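You operate a simulated robot arm through the tools that you are given. There is no shell and no other tool.

You run a simulated robot arm. Do the job below in one go: nothing can be reset, and whatever is moved stays where it is left.

## Task
Pile some things up. At the end: the white oats cup from the coffee end of the island is on the baking end of the island; the green can of peas from the coffee end of the island is on the baking end of the island, with the blue can of coconut milk from there on top of it and the clear nutmeg jar on top of that; the silver coffee spoon is on the baking end of the island; whatever was shut is shut again. Leave all else as you found it, and nothing knocked over. Set down upright: can of peas.

Only the result counts: the job must be done as asked and must still hold three seconds after the hand-in. Knocking over, shifting, dropping, spilling or breaking anything else fails it.

## Robot
A 7-joint arm with a two-finger parallel gripper, fixed in place. Base frame: the origin is at the foot of the arm, x ahead of it, y to its left, z up; the work surface is at about z = 800. Readings come in mm, degrees, newtons and seconds.
With the tool pointing down near the work surface it reaches from about 300 to 700 mm from the base axis. Its first joint turns from -66.0 to 66.0 degrees. Payload 1.57 kg.
Tool frame: the origin (TCP) lies between the finger pads and is the grasp point; the fingertips stand 30 mm ahead of it; z points along the fingers, y is the line along which they close. The gripper opens to 110 mm. The fingers are 24 mm wide and 12 mm thick; the gripper's body (48 by 112 mm) begins 78 mm behind the TCP.
Orientation is that of the tool frame in the base frame, as [roll, pitch, yaw] about the fixed x, y, z axes, in that order (R = Rz(yaw) Ry(pitch) Rx(roll)). With the fingers straight down and closing along the base's y, the tool's x points along the base's -x, its y along +y and its z along -z.

## Interface
- The arm moves only by the tool send_rows. Its argument "deltas" is a list that holds one entry, the list of rows, each a list of 7 numbers: the shift along the tool's x, y, z in mm, then the turn, a rotation vector about the tool's x, y, z in degrees, then the finger opening in mm, from 0 to 110. In form: [[[tx, ty, tz, rx, ry, rz, fingers], ...]]. A call has 1 to 20 rows; each row is the pose to reach, as a shift and turn from the pose commanded when the call began, along the tool's axes at that moment. Each row takes 0.2 s and may step no farther than 50 mm and 8.6 degrees from the row before; otherwise, or with a gripper value out of range, the whole call is refused. A pose out of reach is approached as far as the arm can. The call stops where the force on the tool passes 40 N (or 10 N more than at its start, if that is more) or the arm is blocked; 0.2 s more then pass. The fingers move at their own pace (about 108 mm/s each) and stop on an object; they squeeze with about 40 N. The grip force told is the motor's: it shows also when the fingers shut on nothing. Time passes only in rows, and 0.2 s behind the last, so rows that repeat a pose let the fingers close. It gives the time, the measured TCP pose, the force on the tool (base axes), the opening and the grip force at its end, in the units of the frame above (readings bear some noise), with the torque about the TCP (base axes, N m) and any sound that the robot's microphone picked up.
- Cameras (640 x 400 px; columns grow to the right, rows downward): "scene" is fixed at [166.9, -407.1, 1384.5]; the picture's right is [0.66, -0.75, 0.00], its down [-0.56, -0.50, -0.67] and it looks along [0.50, 0.44, -0.75] (base axes); focal length 228 px, centre (320, 200). "wrist" rides on the gripper at [70, 16, -141] in the tool frame; the picture's right is [-0.23, 0.97, 0.00], its down [-0.86, -0.20, -0.48] and it looks along [-0.47, -0.11, 0.88] (tool axes); focal length 222 px, centre (320, 200). There is no depth. A picture from a camera that has moved, and an enlarged one, comes with that camera's place and axes in the base frame and with its lens.
- grab_frame(camera): a new picture of that camera. It takes no simulated time.
- inspect(camera, box): a new picture of the part [left, top, right, bottom] of that camera's present view, enlarged. It takes no simulated time.
- hand_in(): hands the job in; it is judged then, once.

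Nothing tells you positions but the pictures and the camera data. Unless the task says otherwise, let go and move clear before handing in.

The tools are called after ">>>" as name(argument=value, ...) on one line, values as JSON. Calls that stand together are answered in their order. send_rows: Moves the arm, as the interface text tells. Its arguments: {"type":"object","properties":{"deltas":{"type":"array"}},"required":["deltas"]} The other tools are called the same way: grab_frame (camera) takes a picture; inspect (camera, box) takes an enlarged picture of a part of a camera's view; hand_in () hands the job in.

At the start:

```text
time: 0.0
ee_pos: [400.0, -20.7, 1161.5]
tcp_rot: [-180.0, 0.0, -179.9]
contact_force: [-0.1, 0.0, -0.6]
ft_torque: [0.02, 0.02, 0.0]
grip_width: 110.2
finger_force: 0.1
```

scene: 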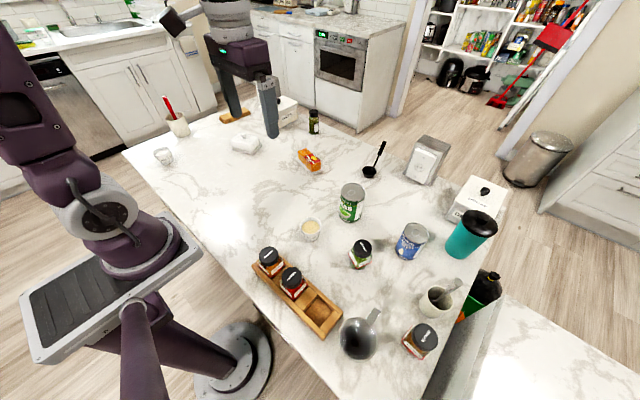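
wrist: 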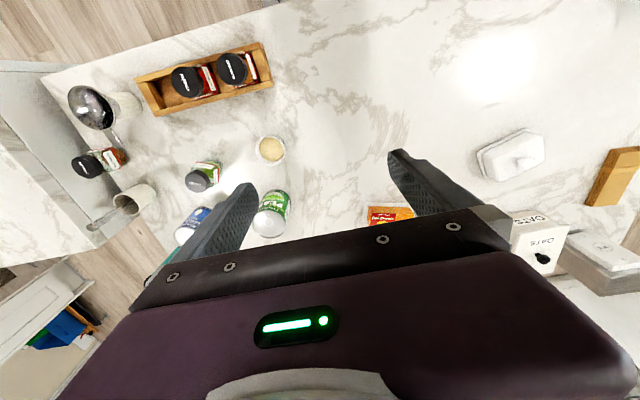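

I see an island with cans, jars, a spice rack and cups; the arm is above it. I'll look closer at parts of the view before I plan anything.

>>> inspect(camera="scene", box=[240, 160, 400, 260])

>>> inspect(camera="scene", box=[340, 160, 520, 272])

>>> inspect(camera="scene", box=[330, 260, 510, 372])

>>> inspect(camera="scene", box=[130, 80, 330, 205])

>>> inspect(camera="scene", box=[230, 230, 390, 330])

>>> inspect(camera="scene", box=[280, 90, 460, 202])

```text
4.00 times, centred on (320, 210) of scene
camera zoom: at [166.9, -407.1, 1384.5], right [0.66, -0.75, 0.0], down [-0.56, -0.5, -0.67], along [0.5, 0.44, -0.75], focal length 913 px, centre (320, 160)
```

zoom: 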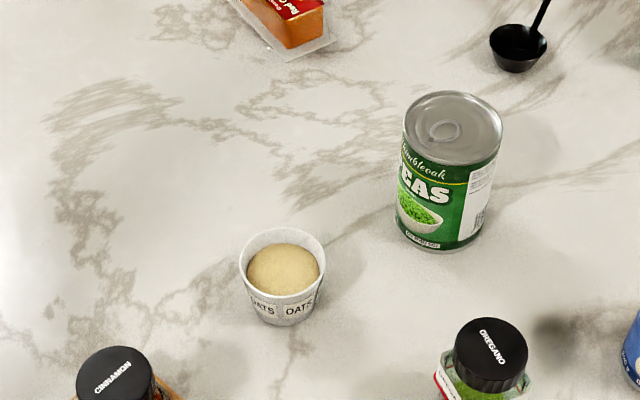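

```text
3.56 times, centred on (430, 216) of scene
camera zoom: at [166.9, -407.1, 1384.5], right [0.66, -0.75, 0.0], down [-0.56, -0.5, -0.67], along [0.5, 0.44, -0.75], focal length 811 px, centre (-71, 143)
```

zoom: 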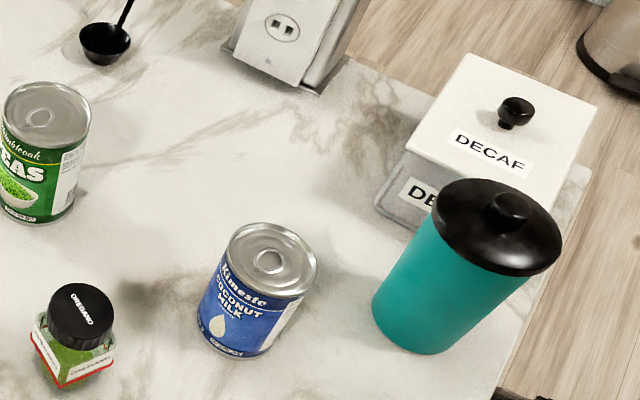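

```text
3.56 times, centred on (420, 316) of scene
camera zoom: at [166.9, -407.1, 1384.5], right [0.66, -0.75, 0.0], down [-0.56, -0.5, -0.67], along [0.5, 0.44, -0.75], focal length 811 px, centre (-36, -212)
```

zoom: 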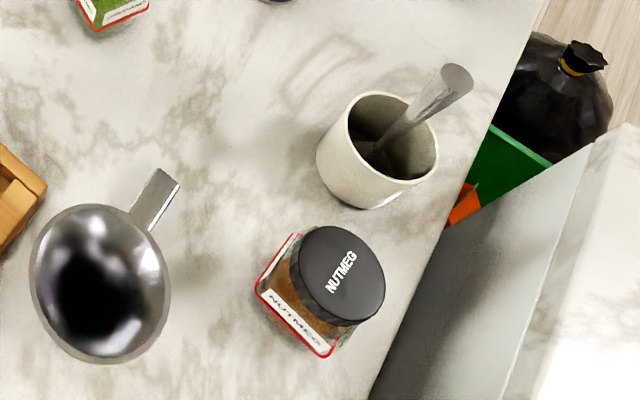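

```text
3.20 times, centred on (230, 142) of scene
camera zoom: at [166.9, -407.1, 1384.5], right [0.66, -0.75, 0.0], down [-0.56, -0.5, -0.67], along [0.5, 0.44, -0.75], focal length 730 px, centre (608, 384)
```

zoom: 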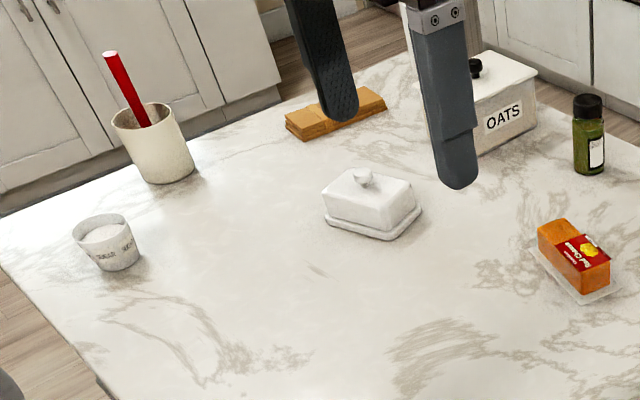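

```text
4.00 times, centred on (310, 280) of scene
camera zoom: at [166.9, -407.1, 1384.5], right [0.66, -0.75, 0.0], down [-0.56, -0.5, -0.67], along [0.5, 0.44, -0.75], focal length 913 px, centre (360, -120)
```

zoom: 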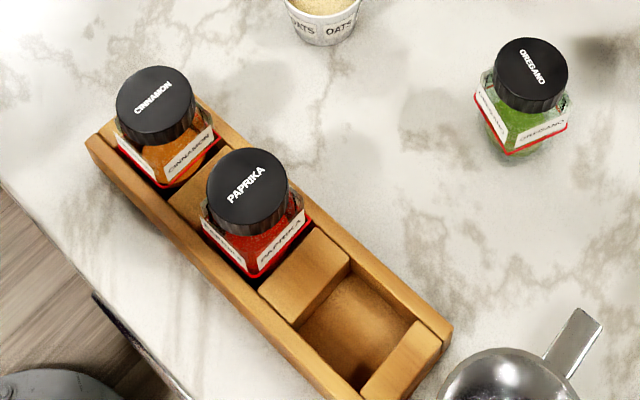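

```text
3.56 times, centred on (370, 146) of scene
camera zoom: at [166.9, -407.1, 1384.5], right [0.66, -0.75, 0.0], down [-0.56, -0.5, -0.67], along [0.5, 0.44, -0.75], focal length 811 px, centre (142, 392)
```

zoom: 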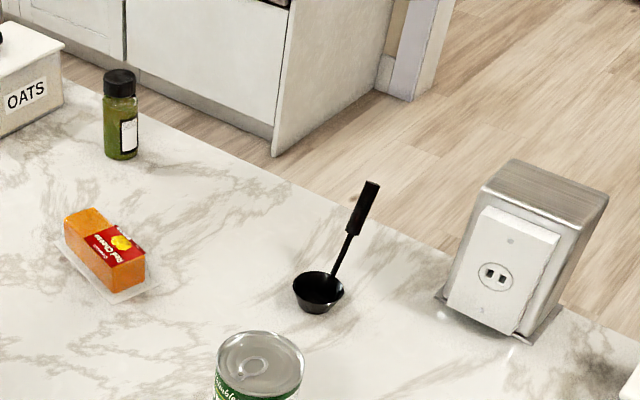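

The coffee end (decaf, teal cup, crock with a silver handle, nutmeg) is at negative y, and the baking end (butter dish, sugar, oats canister) is at positive y. I'll bring the wrist camera over the coffee end to check the spoon and the jar.

>>> send_rows(deltas=[[[2, -38, 11, 0, 0, 0, 110], [4, -76, 22, 0, 0, 0, 110], [6, -114, 33, 0, 0, 0, 110], [8, -152, 44, 0, 0, 0, 110], [10, -190, 55, 0, 0, 0, 110], [12, -228, 66, 0, 0, 0, 110], [14, -266, 77, 0, 0, 0, 110], [16, -304, 88, 0, 0, 0, 110], [18, -342, 99, 0, 0, 0, 110], [20, -380, 110, 0, 0, 0, 110]]])

>>> grab_frame(camera="wrist")

>>> grab_frame(camera="scene")

```text
time: 2.2
ee_pos: [380.2, -402.1, 1051.6]
tcp_rot: [180.0, 0.0, 180.0]
contact_force: [-0.7, -0.8, 0.4]
ft_torque: [0.02, 0.03, 0.02]
grip_width: 110.1
finger_force: 0.1
```

```text
taken
camera wrist: at [310.4, -387.2, 1192.3], right [0.23, 0.97, 0.0], down [0.85, -0.2, 0.48], along [0.47, -0.11, -0.88], focal length 222 px, centre (320, 200)
```

wrist: 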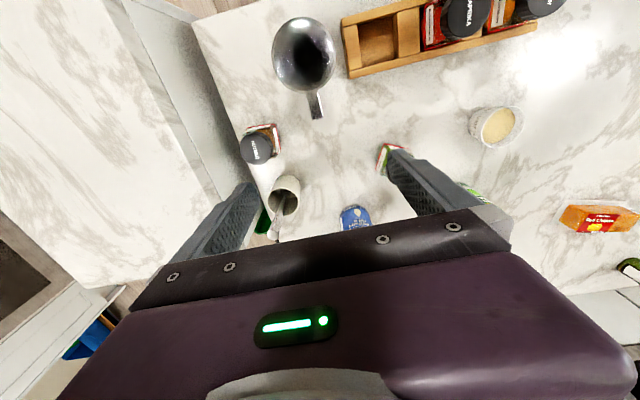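

```text
taken
```

scene: 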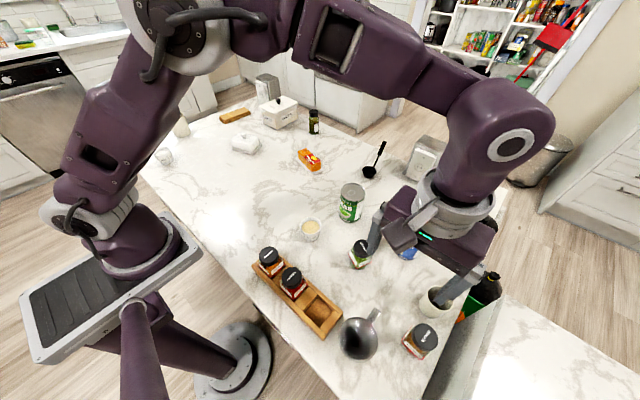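

>>> inspect(camera="wrist", box=[220, 110, 380, 240])

>>> inspect(camera="wrist", box=[260, 0, 560, 180])

```text
3.08 times, centred on (300, 175) of wrist
camera zoom: at [310.4, -387.2, 1192.3], right [0.23, 0.97, 0.0], down [0.85, -0.2, 0.48], along [0.47, -0.11, -0.88], focal length 684 px, centre (382, 277)
```

zoom: 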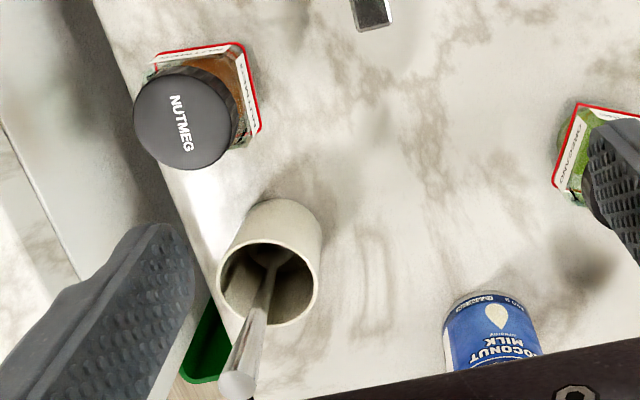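

```text
2.13 times, centred on (410, 90) of wrist
camera zoom: at [310.4, -387.2, 1192.3], right [0.23, 0.97, 0.0], down [0.85, -0.2, 0.48], along [0.47, -0.11, -0.88], focal length 474 px, centre (128, 435)
```

zoom: 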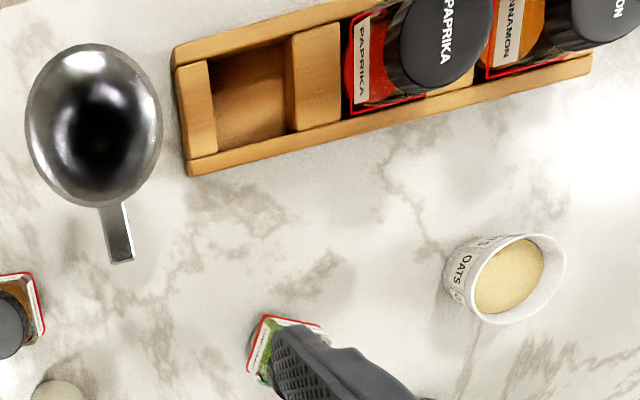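

The silver spoon stands in the crock at the coffee end, so nothing seems to need opening for it. I put the oats cup at about (435, -137), rim z≈845, and will hover above it to refine that.

>>> send_rows(deltas=[[[-8, 38, 10, 0, 0, 0, 110], [-16, 76, 20, 0, 0, 0, 110], [-24, 114, 30, 0, 0, 0, 110], [-32, 152, 40, 0, 0, 0, 110], [-40, 190, 50, 0, 0, 0, 110], [-48, 228, 60, 0, 0, 0, 110], [-55, 264, 70, 0, 0, 0, 110], [-55, 264, 70, 0, 0, 0, 110]]])

>>> grab_frame(camera="wrist")

>>> grab_frame(camera="scene")

```text
time: 4.0
ee_pos: [433.1, -137.3, 982.3]
tcp_rot: [180.0, 0.0, -180.0]
contact_force: [-0.3, -0.1, 0.0]
ft_torque: [-0.03, 0.02, 0.0]
grip_width: 110.1
finger_force: 0.0
```

```text
taken
camera wrist: at [363.9, -120.9, 1123.0], right [0.23, 0.97, 0.0], down [0.85, -0.2, 0.48], along [0.47, -0.11, -0.88], focal length 222 px, centre (320, 200)
```

wrist: 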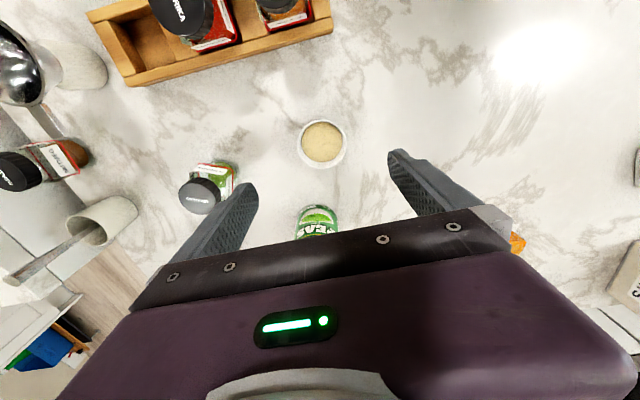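

```text
taken
```

scene: 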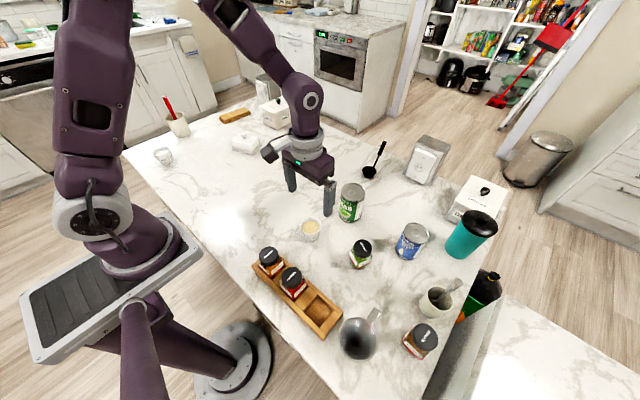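

The cup is nearly below the gripper; I'll zoom in to measure it.

>>> inspect(camera="wrist", box=[272, 100, 372, 180])

>>> inspect(camera="scene", box=[280, 200, 360, 250])

```text
5.00 times, centred on (322, 140) of wrist
camera zoom: at [363.9, -120.9, 1123.0], right [0.23, 0.97, 0.0], down [0.85, -0.2, 0.48], along [0.47, -0.11, -0.88], focal length 1111 px, centre (310, 500)
```

zoom: 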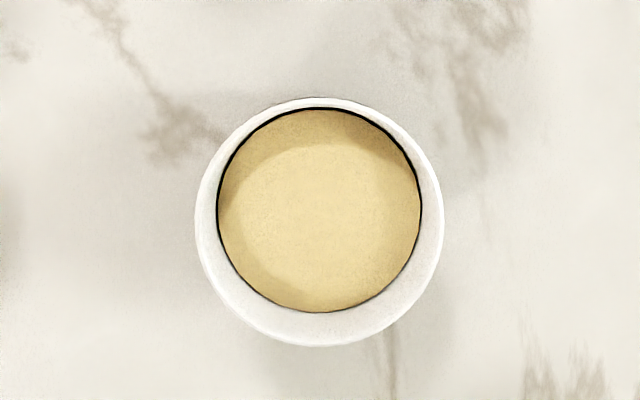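

```text
8.00 times, centred on (320, 225) of scene
camera zoom: at [166.9, -407.0, 1384.5], right [0.66, -0.75, 0.0], down [-0.56, -0.5, -0.67], along [0.5, 0.44, -0.75], focal length 1825 px, centre (320, 0)
```

zoom: 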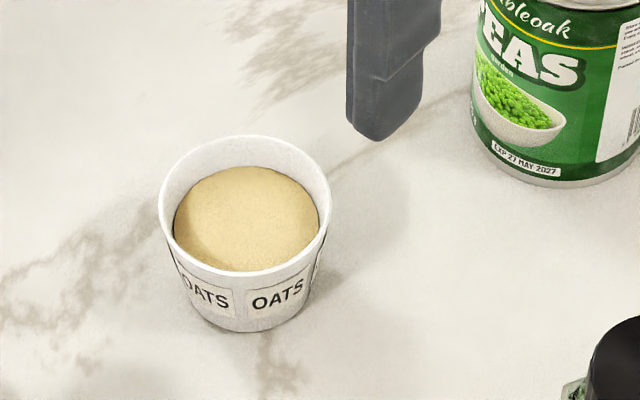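

Rim centre is at about (436, -135.5, 843), diameter 62 mm. I'll descend around the cup and grip it just below the rim.

>>> send_rows(deltas=[[[-2, 1.5, 30, 0, 0, 0, 110], [-2, 1.5, 60, 0, 0, 0, 110], [-2, 1.5, 90, 0, 0, 0, 110], [-2, 1.5, 115, 0, 0, 0, 110], [-2, 1.5, 132, 0, 0, 0, 110], [-2, 1.5, 146, 0, 0, 0, 110], [-2, 1.5, 146, 0, 0, 0, 110], [-2, 1.5, 146, 0, 0, 0, 80], [-2, 1.5, 146, 0, 0, 0, 66], [-2, 1.5, 146, 0, 0, 0, 40], [-2, 1.5, 146, 0, 0, 0, 40], [-2, 1.5, 146, 0, 0, 0, 40]]])

>>> grab_frame(camera="scene")

>>> inspect(camera="wrist", box=[220, 100, 420, 225])

```text
time: 6.6
ee_pos: [437.8, -134.8, 836.9]
tcp_rot: [180.0, 0.0, -180.0]
contact_force: [1.0, -0.2, 0.0]
ft_torque: [0.04, 0.0, 0.02]
grip_width: 60.0
finger_force: 39.7
```

```text
taken
```

scene: 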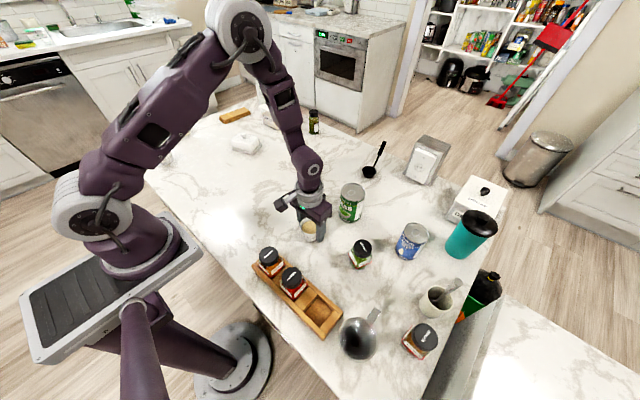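

```text
3.20 times, centred on (320, 162) of wrist
camera zoom: at [367.6, -119.0, 977.4], right [0.23, 0.97, 0.0], down [0.86, -0.2, 0.48], along [0.47, -0.11, -0.88], focal length 711 px, centre (320, 320)
```

zoom: 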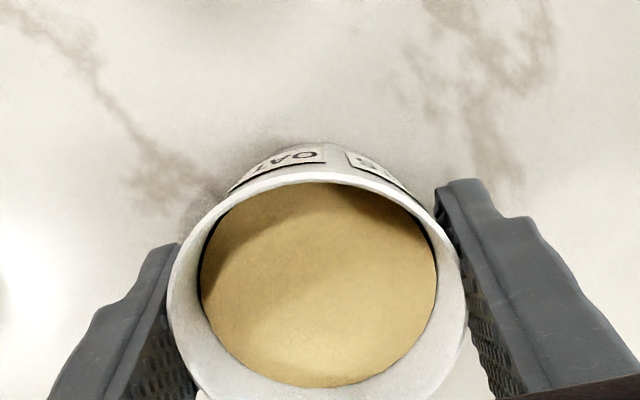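

The cup is gripped (60 mm, 40 N). I'll lift it gently straight up.

>>> send_rows(deltas=[[[0, 0, -5, 0, 0, 0, 40], [0, 0, -15, 0, 0, 0, 40], [0, 0, -30, 0, 0, 0, 40], [0, 0, -50, 0, 0, 0, 40], [0, 0, -70, 0, 0, 0, 40], [0, 0, -85, 0, 0, 0, 40], [0, 0, -95, 0, 0, 0, 40], [0, 0, -100, 0, 0, 0, 40]]])

>>> inspect(camera="wrist", box=[220, 100, 420, 225])

>>> inspect(camera="scene", box=[240, 130, 400, 230])

```text
time: 8.4
ee_pos: [437.4, -133.0, 935.5]
tcp_rot: [180.0, 0.0, -180.0]
contact_force: [-0.3, 0.7, -1.5]
ft_torque: [-0.01, 0.0, 0.02]
grip_width: 60.0
finger_force: 40.4
```

```text
3.20 times, centred on (320, 162) of wrist
camera zoom: at [367.5, -117.8, 1075.7], right [0.23, 0.97, 0.0], down [0.85, -0.2, 0.48], along [0.47, -0.11, -0.88], focal length 711 px, centre (320, 320)
```

zoom: 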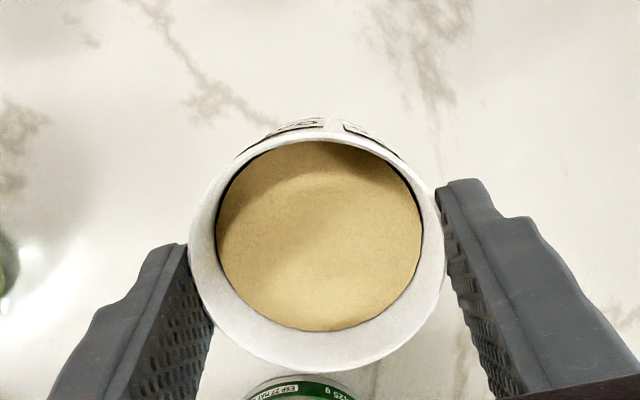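

```text
4.00 times, centred on (320, 180) of scene
camera zoom: at [166.9, -407.1, 1384.5], right [0.66, -0.75, 0.0], down [-0.56, -0.5, -0.67], along [0.5, 0.44, -0.75], focal length 913 px, centre (320, 280)
```

zoom: 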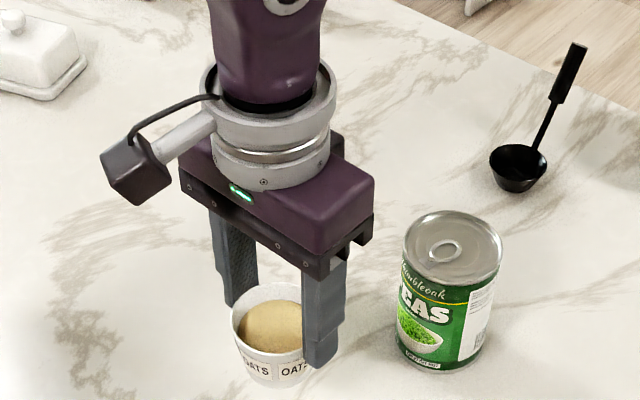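

The cup seems to sit lower in the fingers than before the lift. I'll hold still briefly and check whether it's still slipping.

>>> send_rows(deltas=[[[0, 0, 0, 0, 0, 0, 0]]])

>>> inspect(camera="wrist", box=[220, 100, 420, 225])

>>> inspect(camera="scene", box=[280, 170, 360, 220])

```text
time: 8.8
ee_pos: [436.5, -133.7, 934.4]
tcp_rot: [-180.0, 0.1, 179.9]
contact_force: [-0.3, -0.2, -0.6]
ft_torque: [0.01, -0.01, 0.0]
grip_width: 60.0
finger_force: 39.7
```

```text
3.20 times, centred on (320, 162) of wrist
camera zoom: at [367.5, -117.8, 1075.7], right [0.23, 0.97, 0.0], down [0.86, -0.2, 0.48], along [0.47, -0.11, -0.88], focal length 711 px, centre (320, 320)
```

zoom: 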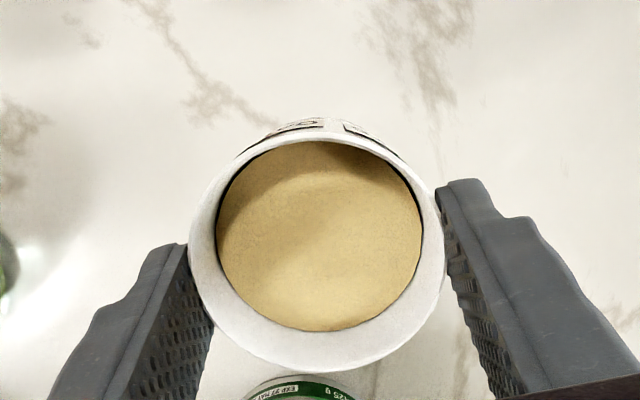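

```text
8.00 times, centred on (320, 195) of scene
camera zoom: at [166.9, -407.1, 1384.5], right [0.66, -0.75, 0.0], down [-0.56, -0.5, -0.67], along [0.5, 0.44, -0.75], focal length 1825 px, centre (320, 240)
```

zoom: 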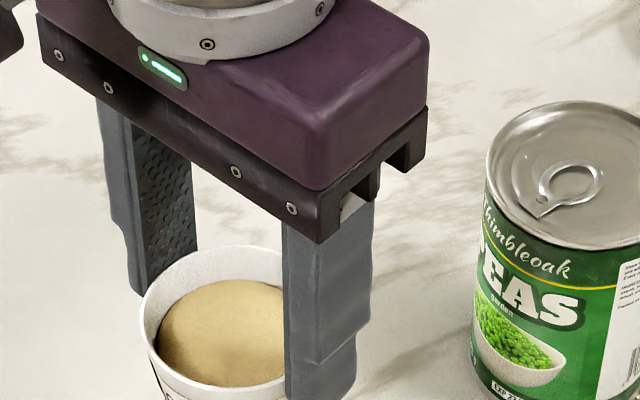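

The slip has stopped, and the cup is stable near the fingertips. I'll lower it closer to the counter and carry it slowly over the clear strip towards the baking end.

>>> send_rows(deltas=[[[0, 0, 10, 0, 0, 0, 0], [0, 0, 25, 0, 0, 0, 0], [0, 0, 38, 0, 0, 0, 0], [0, 0, 45, 0, 0, 0, 0], [0, 5, 45, 0, 0, 0, 0], [1, 15, 45, 0, 0, 0, 0], [2, 30, 45, 0, 0, 0, 0], [4, 50, 45, 0, 0, 0, 0], [5, 75, 45, 0, 0, 0, 0], [7, 100, 45, 0, 0, 0, 0], [8, 125, 45, 0, 0, 0, 0], [9, 150, 45, 0, 0, 0, 0], [10, 175, 45, 0, 0, 0, 0], [11, 200, 45, 0, 0, 0, 0], [12, 225, 45, 0, 0, 0, 0], [13, 250, 45, 0, 0, 0, 0], [14, 272, 45, 0, 0, 0, 0], [15, 288, 45, 0, 0, 0, 0], [15, 298, 45, 0, 0, 0, 0], [15, 300, 45, 0, 0, 0, 0]]])

>>> inspect(camera="wrist", box=[220, 100, 420, 225])

>>> grab_frame(camera="wrist")

>>> grab_frame(camera="scene")

```text
time: 13.0
ee_pos: [420.2, 164.8, 892.2]
tcp_rot: [180.0, 0.0, -179.9]
contact_force: [0.1, -0.1, -1.1]
ft_torque: [-0.02, -0.03, 0.0]
grip_width: 59.8
finger_force: 39.9
```

```text
3.20 times, centred on (320, 162) of wrist
camera zoom: at [351.2, 181.3, 1032.4], right [0.23, 0.97, 0.0], down [0.86, -0.2, 0.48], along [0.47, -0.11, -0.88], focal length 711 px, centre (320, 320)
```

zoom: 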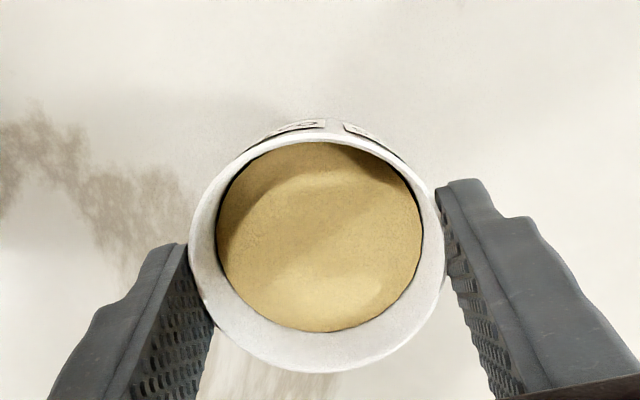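

```text
taken
camera wrist: at [351.2, 181.3, 1032.4], right [0.23, 0.97, 0.0], down [0.86, -0.2, 0.48], along [0.47, -0.11, -0.88], focal length 222 px, centre (320, 200)
```

wrist: 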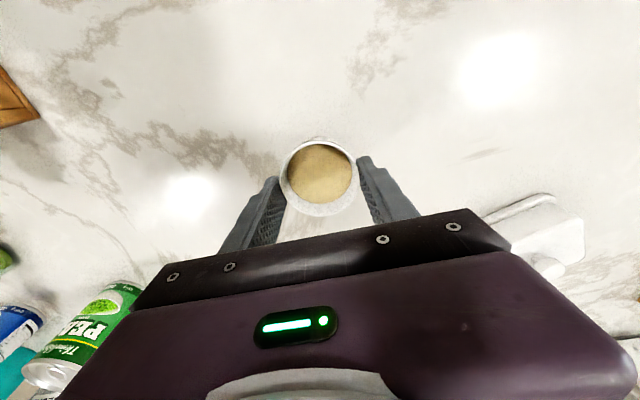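

```text
taken
```

scene: 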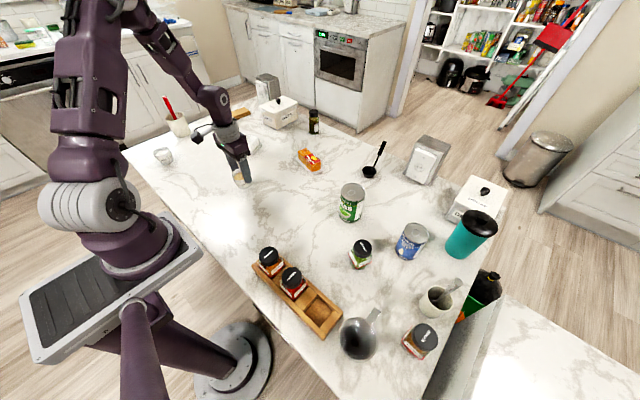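

The cup is steady in the grip. I'll carry on to about (380, 430).

>>> send_rows(deltas=[[[1, 5, 0, 0, 0, 0, 0], [3, 15, 0, 0, 0, 0, 0], [5, 30, 0, 0, 0, 0, 0], [8, 50, 0, 0, 0, 0, 0], [12, 75, 0, 0, 0, 0, 0], [16, 100, 0, 0, 0, 0, 0], [20, 125, 0, 0, 0, 0, 0], [24, 150, 0, 0, 0, 0, 0], [28, 175, 0, 0, 0, 0, 0], [32, 200, 0, 0, 0, 0, 0], [36, 225, 0, 0, 0, 0, 0], [38, 245, 0, 0, 0, 0, 0], [40, 257, 0, 0, 0, 0, 0], [40, 263, 0, 0, 0, 0, 0], [40, 265, 0, 0, 0, 0, 0], [40, 265, 0, 0, 0, 0, 0]]])

>>> grab_frame(camera="wrist")

>>> inspect(camera="scene", box=[140, 90, 300, 190])

```text
time: 16.4
ee_pos: [381.1, 430.9, 892.8]
tcp_rot: [-180.0, 0.1, -180.0]
contact_force: [-0.2, 0.2, -1.8]
ft_torque: [0.03, 0.0, -0.01]
grip_width: 60.0
finger_force: 39.7
```

```text
taken
camera wrist: at [312.3, 446.4, 1032.5], right [0.23, 0.97, 0.0], down [0.86, -0.2, 0.48], along [0.47, -0.11, -0.88], focal length 222 px, centre (320, 200)
```

wrist: 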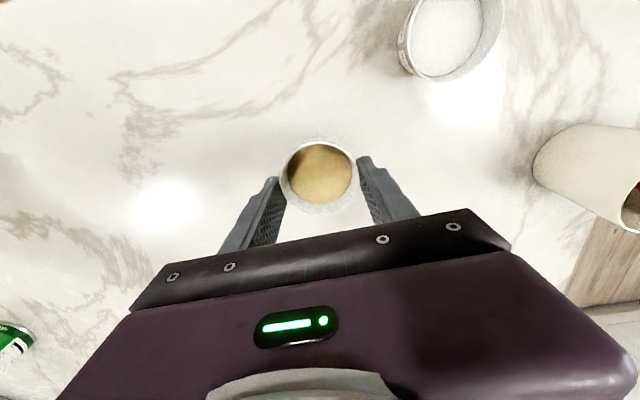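

```text
4.00 times, centred on (220, 140) of scene
camera zoom: at [166.9, -407.0, 1384.5], right [0.66, -0.75, 0.0], down [-0.56, -0.5, -0.67], along [0.5, 0.44, -0.75], focal length 913 px, centre (720, 440)
```

zoom: 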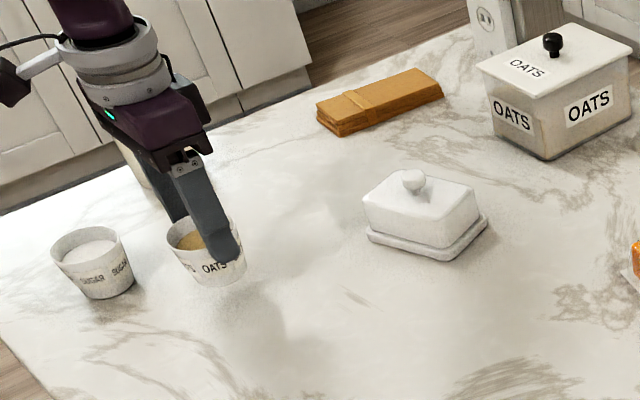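

The cup is over open counter, well clear of the sugar cup and butter dish. I'll lower it in small steps and watch the force.

>>> send_rows(deltas=[[[0, 0, 8, 0, 0, 0, 0], [0, 0, 16, 0, 0, 0, 0], [0, 0, 22, 0, 0, 0, 0], [0, 0, 25, 0, 0, 0, 0], [0, 0, 27, 0, 0, 0, 0]]])

>>> inspect(camera="scene", box=[160, 130, 220, 170])

>>> inspect(camera="wrist", box=[220, 100, 420, 225])

```text
time: 17.6
ee_pos: [381.3, 430.6, 863.3]
tcp_rot: [-180.0, 0.1, -180.0]
contact_force: [0.1, -1.3, 1.7]
ft_torque: [-0.11, 0.05, -0.03]
grip_width: 60.4
finger_force: 40.2
```

```text
10.00 times, centred on (190, 150) of scene
camera zoom: at [166.9, -407.1, 1384.5], right [0.66, -0.75, 0.0], down [-0.56, -0.5, -0.67], along [0.5, 0.44, -0.75], focal length 2282 px, centre (1620, 700)
```

zoom: 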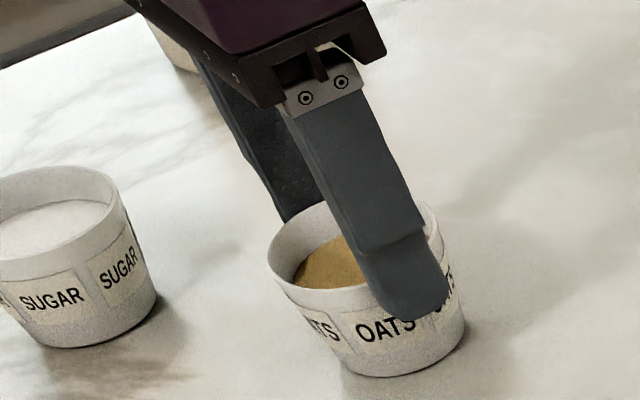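

```text
3.20 times, centred on (320, 162) of wrist
camera zoom: at [311.8, 445.7, 1004.4], right [0.23, 0.97, 0.0], down [0.86, -0.2, 0.48], along [0.47, -0.11, -0.88], focal length 711 px, centre (320, 320)
```

zoom: 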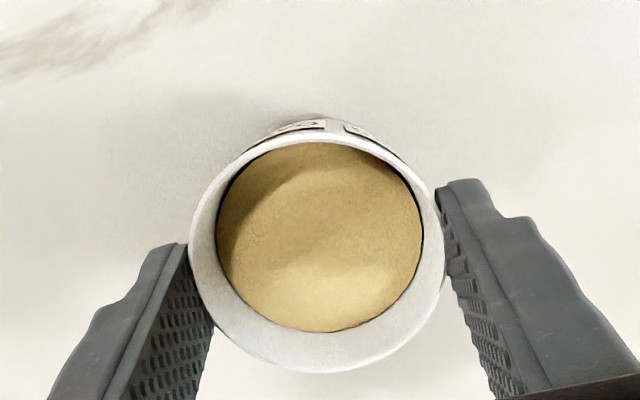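

Contact force has turned upward and the cup is on the counter. I'll release it and rise.

>>> send_rows(deltas=[[[0, 0, 0.5, 0, 0, 0, 0], [0, 0, 0.5, 0, 0, 0, 63], [0, 0, 0.5, 0, 0, 0, 68], [0, 0, 0.5, 0, 0, 0, 80], [0, 0, 0.5, 0, 0, 0, 100], [0, 0, 0.5, 0, 0, 0, 100], [0, 0, -20, 0, 0, 0, 100], [0, 0, -50, 0, 0, 0, 100], [0, 0, -80, 0, 0, 0, 110], [0, 0, -100, 0, 0, 0, 110]]])

>>> inspect(camera="scene", box=[140, 110, 240, 172])

>>> grab_frame(camera="wrist")

```text
time: 19.8
ee_pos: [381.0, 432.5, 966.1]
tcp_rot: [180.0, 0.1, 180.0]
contact_force: [0.2, -0.1, 0.5]
ft_torque: [-0.05, 0.0, -0.03]
grip_width: 110.0
finger_force: 0.1
```

```text
6.40 times, centred on (190, 141) of scene
camera zoom: at [166.9, -407.1, 1384.5], right [0.66, -0.75, 0.0], down [-0.56, -0.5, -0.67], along [0.5, 0.44, -0.75], focal length 1460 px, centre (1152, 578)
```

zoom: 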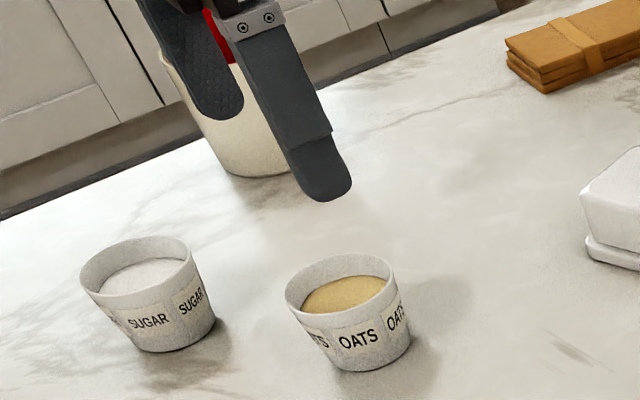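

```text
taken
camera wrist: at [311.8, 448.1, 1105.9], right [0.23, 0.97, 0.0], down [0.86, -0.2, 0.48], along [0.47, -0.11, -0.88], focal length 222 px, centre (320, 200)
```

wrist: 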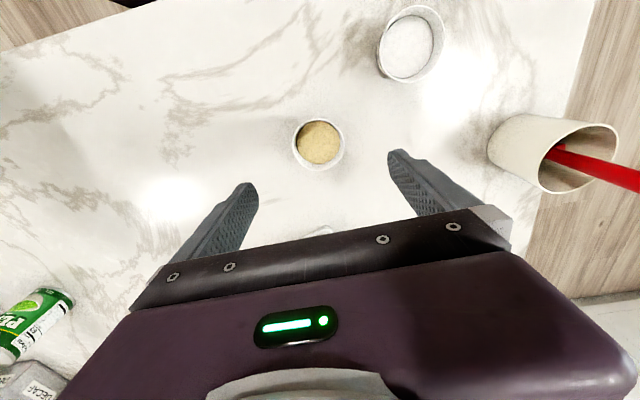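

The oats cup stands at the baking end. Next is the can of peas near (570, -181); I'll move above it to measure.

>>> send_rows(deltas=[[[-13, -43, -4, 0, 0, 0, 110], [-26, -86, -8, 0, 0, 0, 110], [-39, -130, -12, 0, 0, 0, 110], [-52, -173, -16, 0, 0, 0, 110], [-66, -217, -20, 0, 0, 0, 110], [-80, -260, -24, 0, 0, 0, 110], [-94, -304, -28, 0, 0, 0, 110], [-108, -348, -32, 0, 0, 0, 110], [-122, -392, -36, 0, 0, 0, 110], [-136, -436, -40, 0, 0, 0, 110], [-150, -480, -44, 0, 0, 0, 110], [-164, -524, -44, 0, 0, 0, 110], [-178, -570, -44, 0, 0, 0, 110], [-189, -613, -44, 0, 0, 0, 110], [-189, -613, -44, 0, 0, 0, 110]]])

>>> grab_frame(camera="wrist")

>>> grab_frame(camera="scene")

```text
time: 23.0
ee_pos: [570.0, -187.2, 1006.8]
tcp_rot: [-179.9, 0.1, -180.0]
contact_force: [0.0, 0.3, 0.0]
ft_torque: [0.02, 0.01, 0.03]
grip_width: 109.7
finger_force: 0.2
```

```text
taken
camera wrist: at [501.2, -170.3, 1146.9], right [0.23, 0.97, 0.0], down [0.86, -0.2, 0.48], along [0.47, -0.11, -0.88], focal length 222 px, centre (320, 200)
```

wrist: 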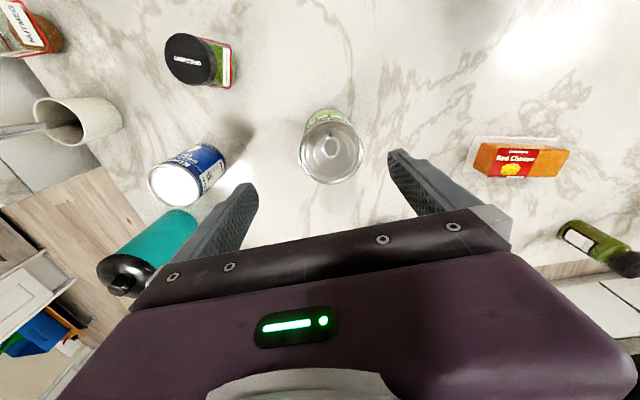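

```text
taken
```

scene: 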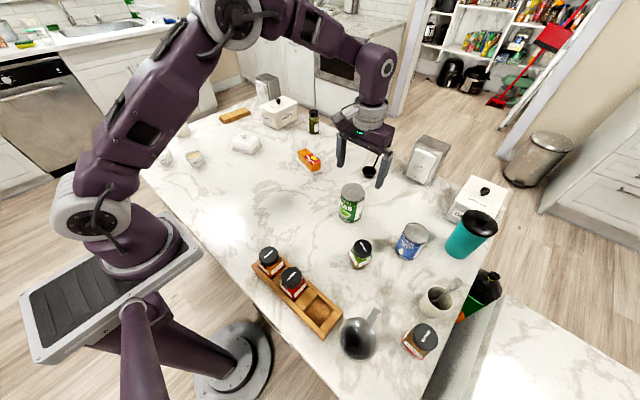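

>>> inspect(camera="wrist", box=[272, 100, 392, 190])

>>> inspect(camera="scene", box=[312, 172, 392, 232])

```text
4.44 times, centred on (332, 145) of wrist
camera zoom: at [501.2, -170.3, 1146.9], right [0.23, 0.97, 0.0], down [0.86, -0.2, 0.48], along [0.47, -0.11, -0.88], focal length 987 px, centre (267, 444)
```

zoom: 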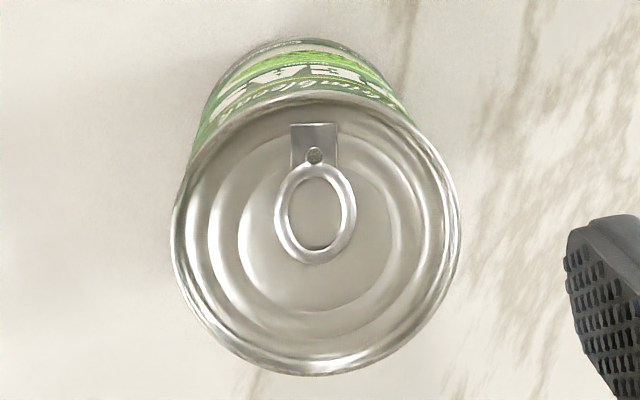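

```text
6.67 times, centred on (352, 202) of scene
camera zoom: at [166.9, -407.1, 1384.5], right [0.66, -0.75, 0.0], down [-0.56, -0.5, -0.67], along [0.5, 0.44, -0.75], focal length 1521 px, centre (107, 187)
```

zoom: 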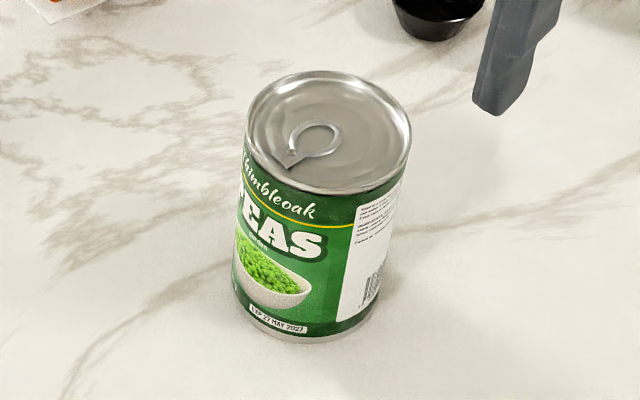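

Peas: top centre about (575.5, -175, 903), 73 mm wide. I'll descend around it and close.

>>> send_rows(deltas=[[[-4.5, 11.3, 20, 0, 0, 0, 110], [-4.5, 11.3, 50, 0, 0, 0, 110], [-4.5, 11.3, 80, 0, 0, 0, 110], [-4.5, 11.3, 110, 0, 0, 0, 110], [-4.5, 11.3, 135, 0, 0, 0, 110], [-4.5, 11.3, 150, 0, 0, 0, 110], [-4.5, 11.3, 157, 0, 0, 0, 110], [-4.5, 11.3, 157, 0, 0, 0, 110], [-4.5, 11.3, 157, 0, 0, 0, 85], [-4.5, 11.3, 157, 0, 0, 0, 76], [-4.5, 11.3, 157, 0, 0, 0, 40], [-4.5, 11.3, 157, 0, 0, 0, 40], [-4.5, 11.3, 157, 0, 0, 0, 40]]])

>>> inspect(camera="scene", box=[300, 150, 420, 230])

>>> inspect(camera="wrist", box=[200, 100, 440, 250])

```text
time: 25.8
ee_pos: [573.3, -171.8, 849.4]
tcp_rot: [-180.0, 0.0, 180.0]
contact_force: [0.3, -0.8, 1.2]
ft_torque: [-0.08, -0.04, -0.06]
grip_width: 71.1
finger_force: 40.0
```

```text
5.00 times, centred on (360, 190) of scene
camera zoom: at [166.9, -407.1, 1384.5], right [0.66, -0.75, 0.0], down [-0.56, -0.5, -0.67], along [0.5, 0.44, -0.75], focal length 1141 px, centre (120, 250)
```

zoom: 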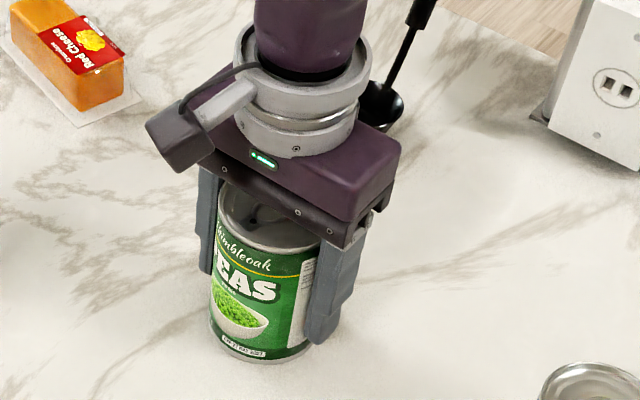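

```text
2.67 times, centred on (320, 175) of wrist
camera zoom: at [505.4, -154.9, 990.3], right [0.23, 0.97, 0.0], down [0.86, -0.2, 0.48], along [0.47, -0.11, -0.88], focal length 592 px, centre (320, 267)
```

zoom: 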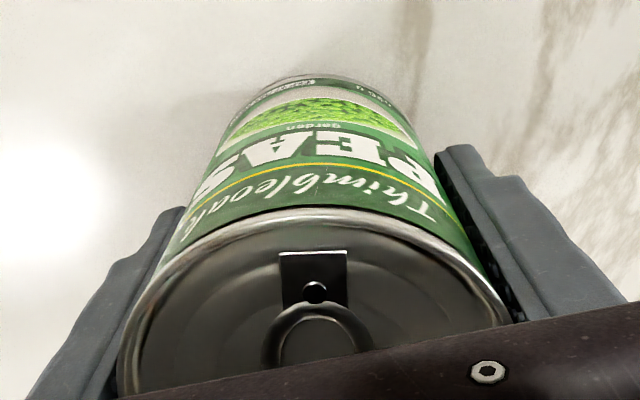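

The can is gripped at 71 mm. I'll lift a little and check for slip.

>>> send_rows(deltas=[[[0, 0, -3, 0, 0, 0, 0], [0, 0, -8, 0, 0, 0, 0], [0, 0, -15, 0, 0, 0, 0], [0, 0, -25, 0, 0, 0, 0], [0, 0, -35, 0, 0, 0, 0], [0, 0, -45, 0, 0, 0, 0], [0, 0, -50, 0, 0, 0, 0], [0, 0, -50, 0, 0, 0, 0]]])

>>> inspect(camera="scene", box=[300, 150, 420, 230])

>>> inspect(camera="wrist", box=[200, 100, 440, 250])

```text
time: 27.6
ee_pos: [574.6, -172.0, 900.2]
tcp_rot: [179.9, 0.0, 180.0]
contact_force: [0.7, 0.3, -4.7]
ft_torque: [0.01, 0.01, -0.01]
grip_width: 71.4
finger_force: 39.9
```

```text
5.00 times, centred on (360, 190) of scene
camera zoom: at [167.0, -407.1, 1384.5], right [0.66, -0.75, 0.0], down [-0.56, -0.5, -0.67], along [0.5, 0.44, -0.75], focal length 1141 px, centre (120, 250)
```

zoom: 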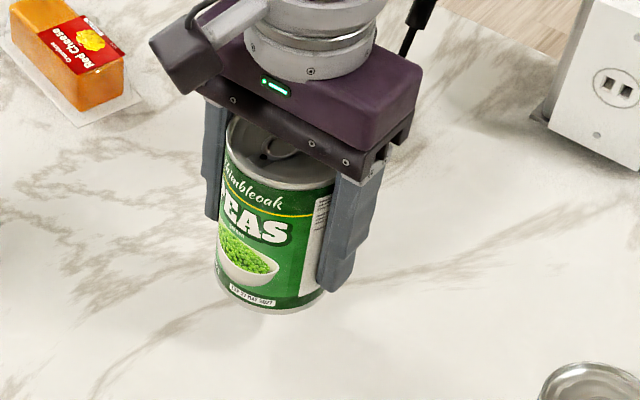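

```text
2.67 times, centred on (320, 175) of wrist
camera zoom: at [505.5, -156.2, 1041.8], right [0.23, 0.97, 0.0], down [0.86, -0.2, 0.48], along [0.47, -0.11, -0.88], focal length 592 px, centre (320, 267)
```

zoom: 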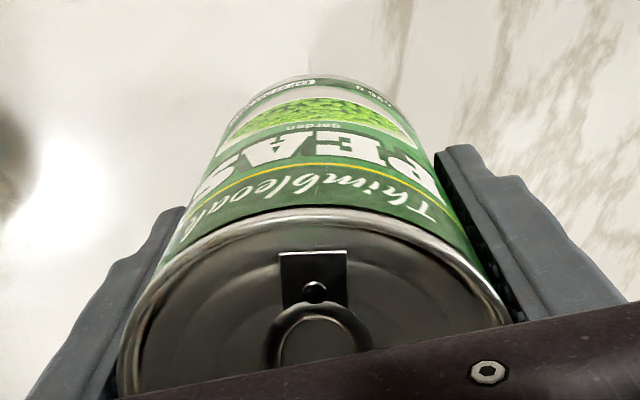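

The can is held without slip (about 4.7 N). I'll carry it to about (450, 300).

>>> send_rows(deltas=[[[2.6, 9.7, 0, 0, 0, 0, 0], [7.7, 29, 0, 0, 0, 0, 0], [15.4, 58, 0, 0, 0, 0, 0], [25.6, 96.7, 0, 0, 0, 0, 0], [35.9, 135.4, 0, 0, 0, 0, 0], [46.1, 174.1, 0, 0, 0, 0, 0], [56.4, 212.8, 0, 0, 0, 0, 0], [66.6, 251.5, 0, 0, 0, 0, 0], [76.8, 290.2, 0, 0, 0, 0, 0], [87.1, 328.9, 0, 0, 0, 0, 0], [97.3, 367.5, 0, 0, 0, 0, 0], [107.6, 406.2, 0, 0, 0, 0, 0], [115.3, 435.2, 0, 0, 0, 0, 0], [120.4, 454.6, 0, 0, 0, 0, 0], [123.5, 466.2, 0, 0, 0, 0, 0], [125, 472, 0, 0, 0, 0, 0], [125, 472, 0, 0, 0, 0, 0]]])

>>> grab_frame(camera="scene")

>>> grab_frame(camera="wrist")

```text
time: 31.2
ee_pos: [450.5, 300.0, 900.5]
tcp_rot: [-179.9, 0.0, 179.9]
contact_force: [0.0, -0.5, -4.2]
ft_torque: [0.02, -0.01, 0.05]
grip_width: 71.0
finger_force: 39.9
```

```text
taken
```

scene: 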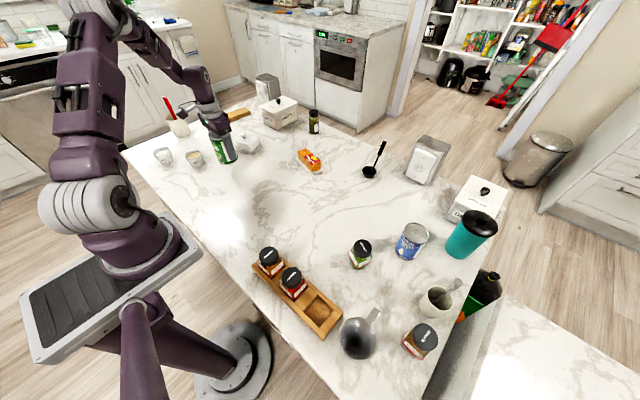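

```text
taken
camera wrist: at [381.0, 316.1, 1041.6], right [0.23, 0.97, 0.0], down [0.86, -0.2, 0.48], along [0.47, -0.11, -0.88], focal length 222 px, centre (320, 200)
```

wrist: 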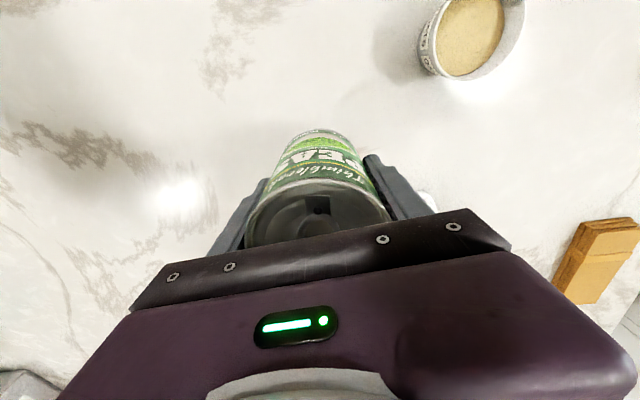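

It is over the chosen spot with clear space all around. I'll lower by about 50 mm and watch for contact.

>>> send_rows(deltas=[[[0, 0, 10, 0, 0, 0, 0], [0, 0, 22, 0, 0, 0, 0], [0, 0, 34, 0, 0, 0, 0], [0, 0, 42, 0, 0, 0, 0], [0, 0, 47, 0, 0, 0, 0], [0, 0, 49, 0, 0, 0, 0], [0, 0, 49.5, 0, 0, 0, 0]]])

>>> inspect(camera="scene", box=[180, 110, 280, 172])

```text
time: 32.8
ee_pos: [450.7, 300.1, 851.5]
tcp_rot: [180.0, 0.0, 180.0]
contact_force: [-0.4, -1.1, -4.7]
ft_torque: [0.02, 0.03, 0.0]
grip_width: 71.0
finger_force: 40.1
```

```text
6.40 times, centred on (230, 141) of scene
camera zoom: at [167.0, -407.0, 1384.5], right [0.66, -0.75, 0.0], down [-0.56, -0.5, -0.67], along [0.5, 0.44, -0.75], focal length 1460 px, centre (896, 578)
```

zoom: 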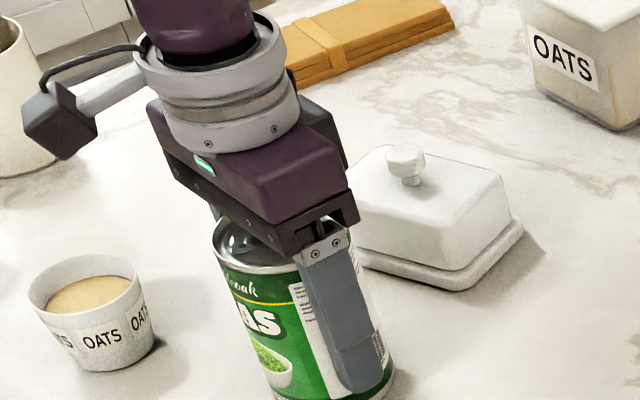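

The full weight is still on the tool, so there's no contact yet. I'll lower in 1 mm steps.

>>> send_rows(deltas=[[[0, 0, 1, 0, 0, 0, 0], [0, 0, 1, 0, 0, 0, 0]]])

>>> send_rows(deltas=[[[0, 0, 1, 0, 0, 0, 0], [0, 0, 1, 0, 0, 0, 0]]])

```text
time: 33.4
ee_pos: [448.4, 299.8, 849.9]
tcp_rot: [-180.0, 0.0, -180.0]
contact_force: [-0.5, 1.6, 0.2]
ft_torque: [0.0, -0.13, -0.04]
grip_width: 71.4
finger_force: 40.2
```

```text
time: 34.0
ee_pos: [450.5, 301.1, 850.4]
tcp_rot: [179.9, 0.0, -180.0]
contact_force: [-6.8, -5.8, 18.9]
ft_torque: [-0.19, 0.05, -0.05]
grip_width: 71.3
finger_force: 40.3
```

The can is on the counter and now pressed slightly. I'll ease back 1 mm, release slowly and rise.

>>> send_rows(deltas=[[[0, 0, -1, 0, 0, 0, 0], [0, 0, -1, 0, 0, 0, 74], [0, 0, -1, 0, 0, 0, 78], [0, 0, -1, 0, 0, 0, 90], [0, 0, -1, 0, 0, 0, 110], [0, 0, -1, 0, 0, 0, 110], [0, 0, -20, 0, 0, 0, 110], [0, 0, -50, 0, 0, 0, 110], [0, 0, -90, 0, 0, 0, 110], [0, 0, -130, 0, 0, 0, 110], [0, 0, -165, 0, 0, 0, 110], [0, 0, -165, 0, 0, 0, 110]]])

>>> inspect(camera="scene", box=[180, 110, 280, 172])

>>> grab_frame(camera="wrist")

```text
time: 36.6
ee_pos: [448.2, 299.3, 1016.6]
tcp_rot: [-179.9, 0.1, 179.9]
contact_force: [0.4, -0.5, 0.2]
ft_torque: [0.02, -0.01, 0.02]
grip_width: 109.9
finger_force: 0.0
```

```text
6.40 times, centred on (230, 141) of scene
camera zoom: at [166.9, -407.1, 1384.5], right [0.66, -0.75, 0.0], down [-0.56, -0.5, -0.67], along [0.5, 0.44, -0.75], focal length 1460 px, centre (896, 578)
```

zoom: 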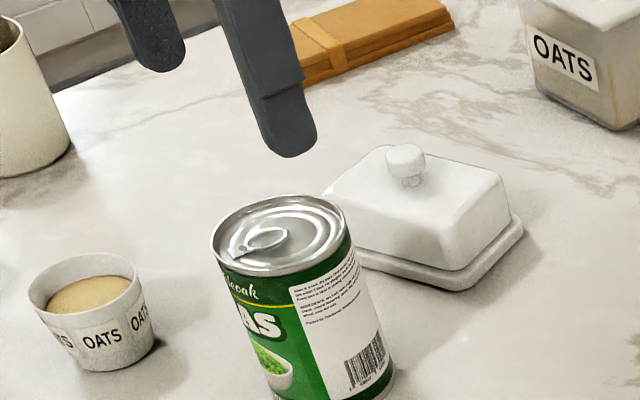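

```text
taken
camera wrist: at [379.0, 315.1, 1156.7], right [0.23, 0.97, 0.0], down [0.86, -0.2, 0.48], along [0.47, -0.11, -0.88], focal length 222 px, centre (320, 200)
```

wrist: 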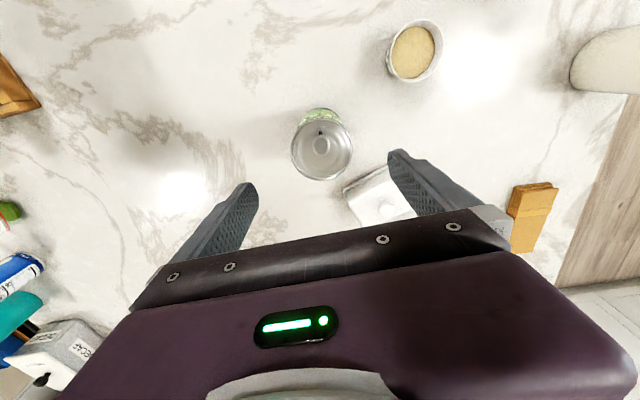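

The peas can stands upright. I'll measure its top centre precisely for stacking.

>>> inspect(camera="wrist", box=[272, 100, 372, 190])

>>> inspect(camera="scene", box=[200, 130, 260, 180])

```text
4.44 times, centred on (322, 145) of wrist
camera zoom: at [379.0, 315.1, 1156.7], right [0.23, 0.97, 0.0], down [0.86, -0.2, 0.48], along [0.47, -0.11, -0.88], focal length 987 px, centre (311, 444)
```

zoom: 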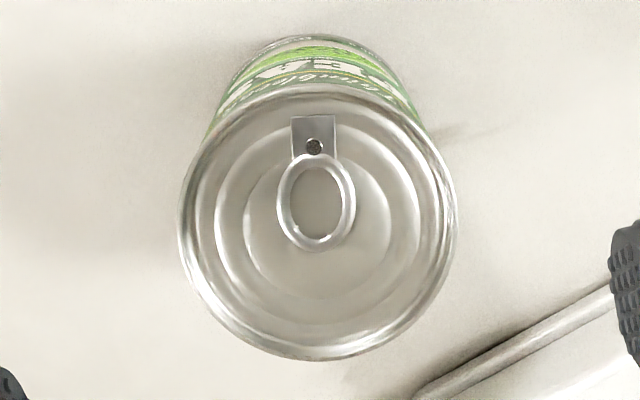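

```text
8.00 times, centred on (230, 155) of scene
camera zoom: at [166.9, -407.1, 1384.5], right [0.66, -0.75, 0.0], down [-0.56, -0.5, -0.67], along [0.5, 0.44, -0.75], focal length 1825 px, centre (1040, 560)
```

zoom: 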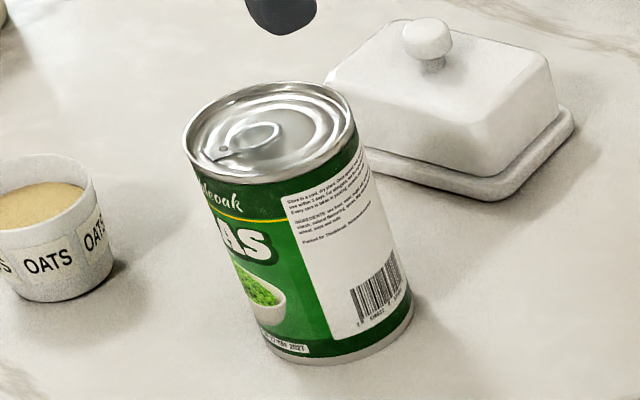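

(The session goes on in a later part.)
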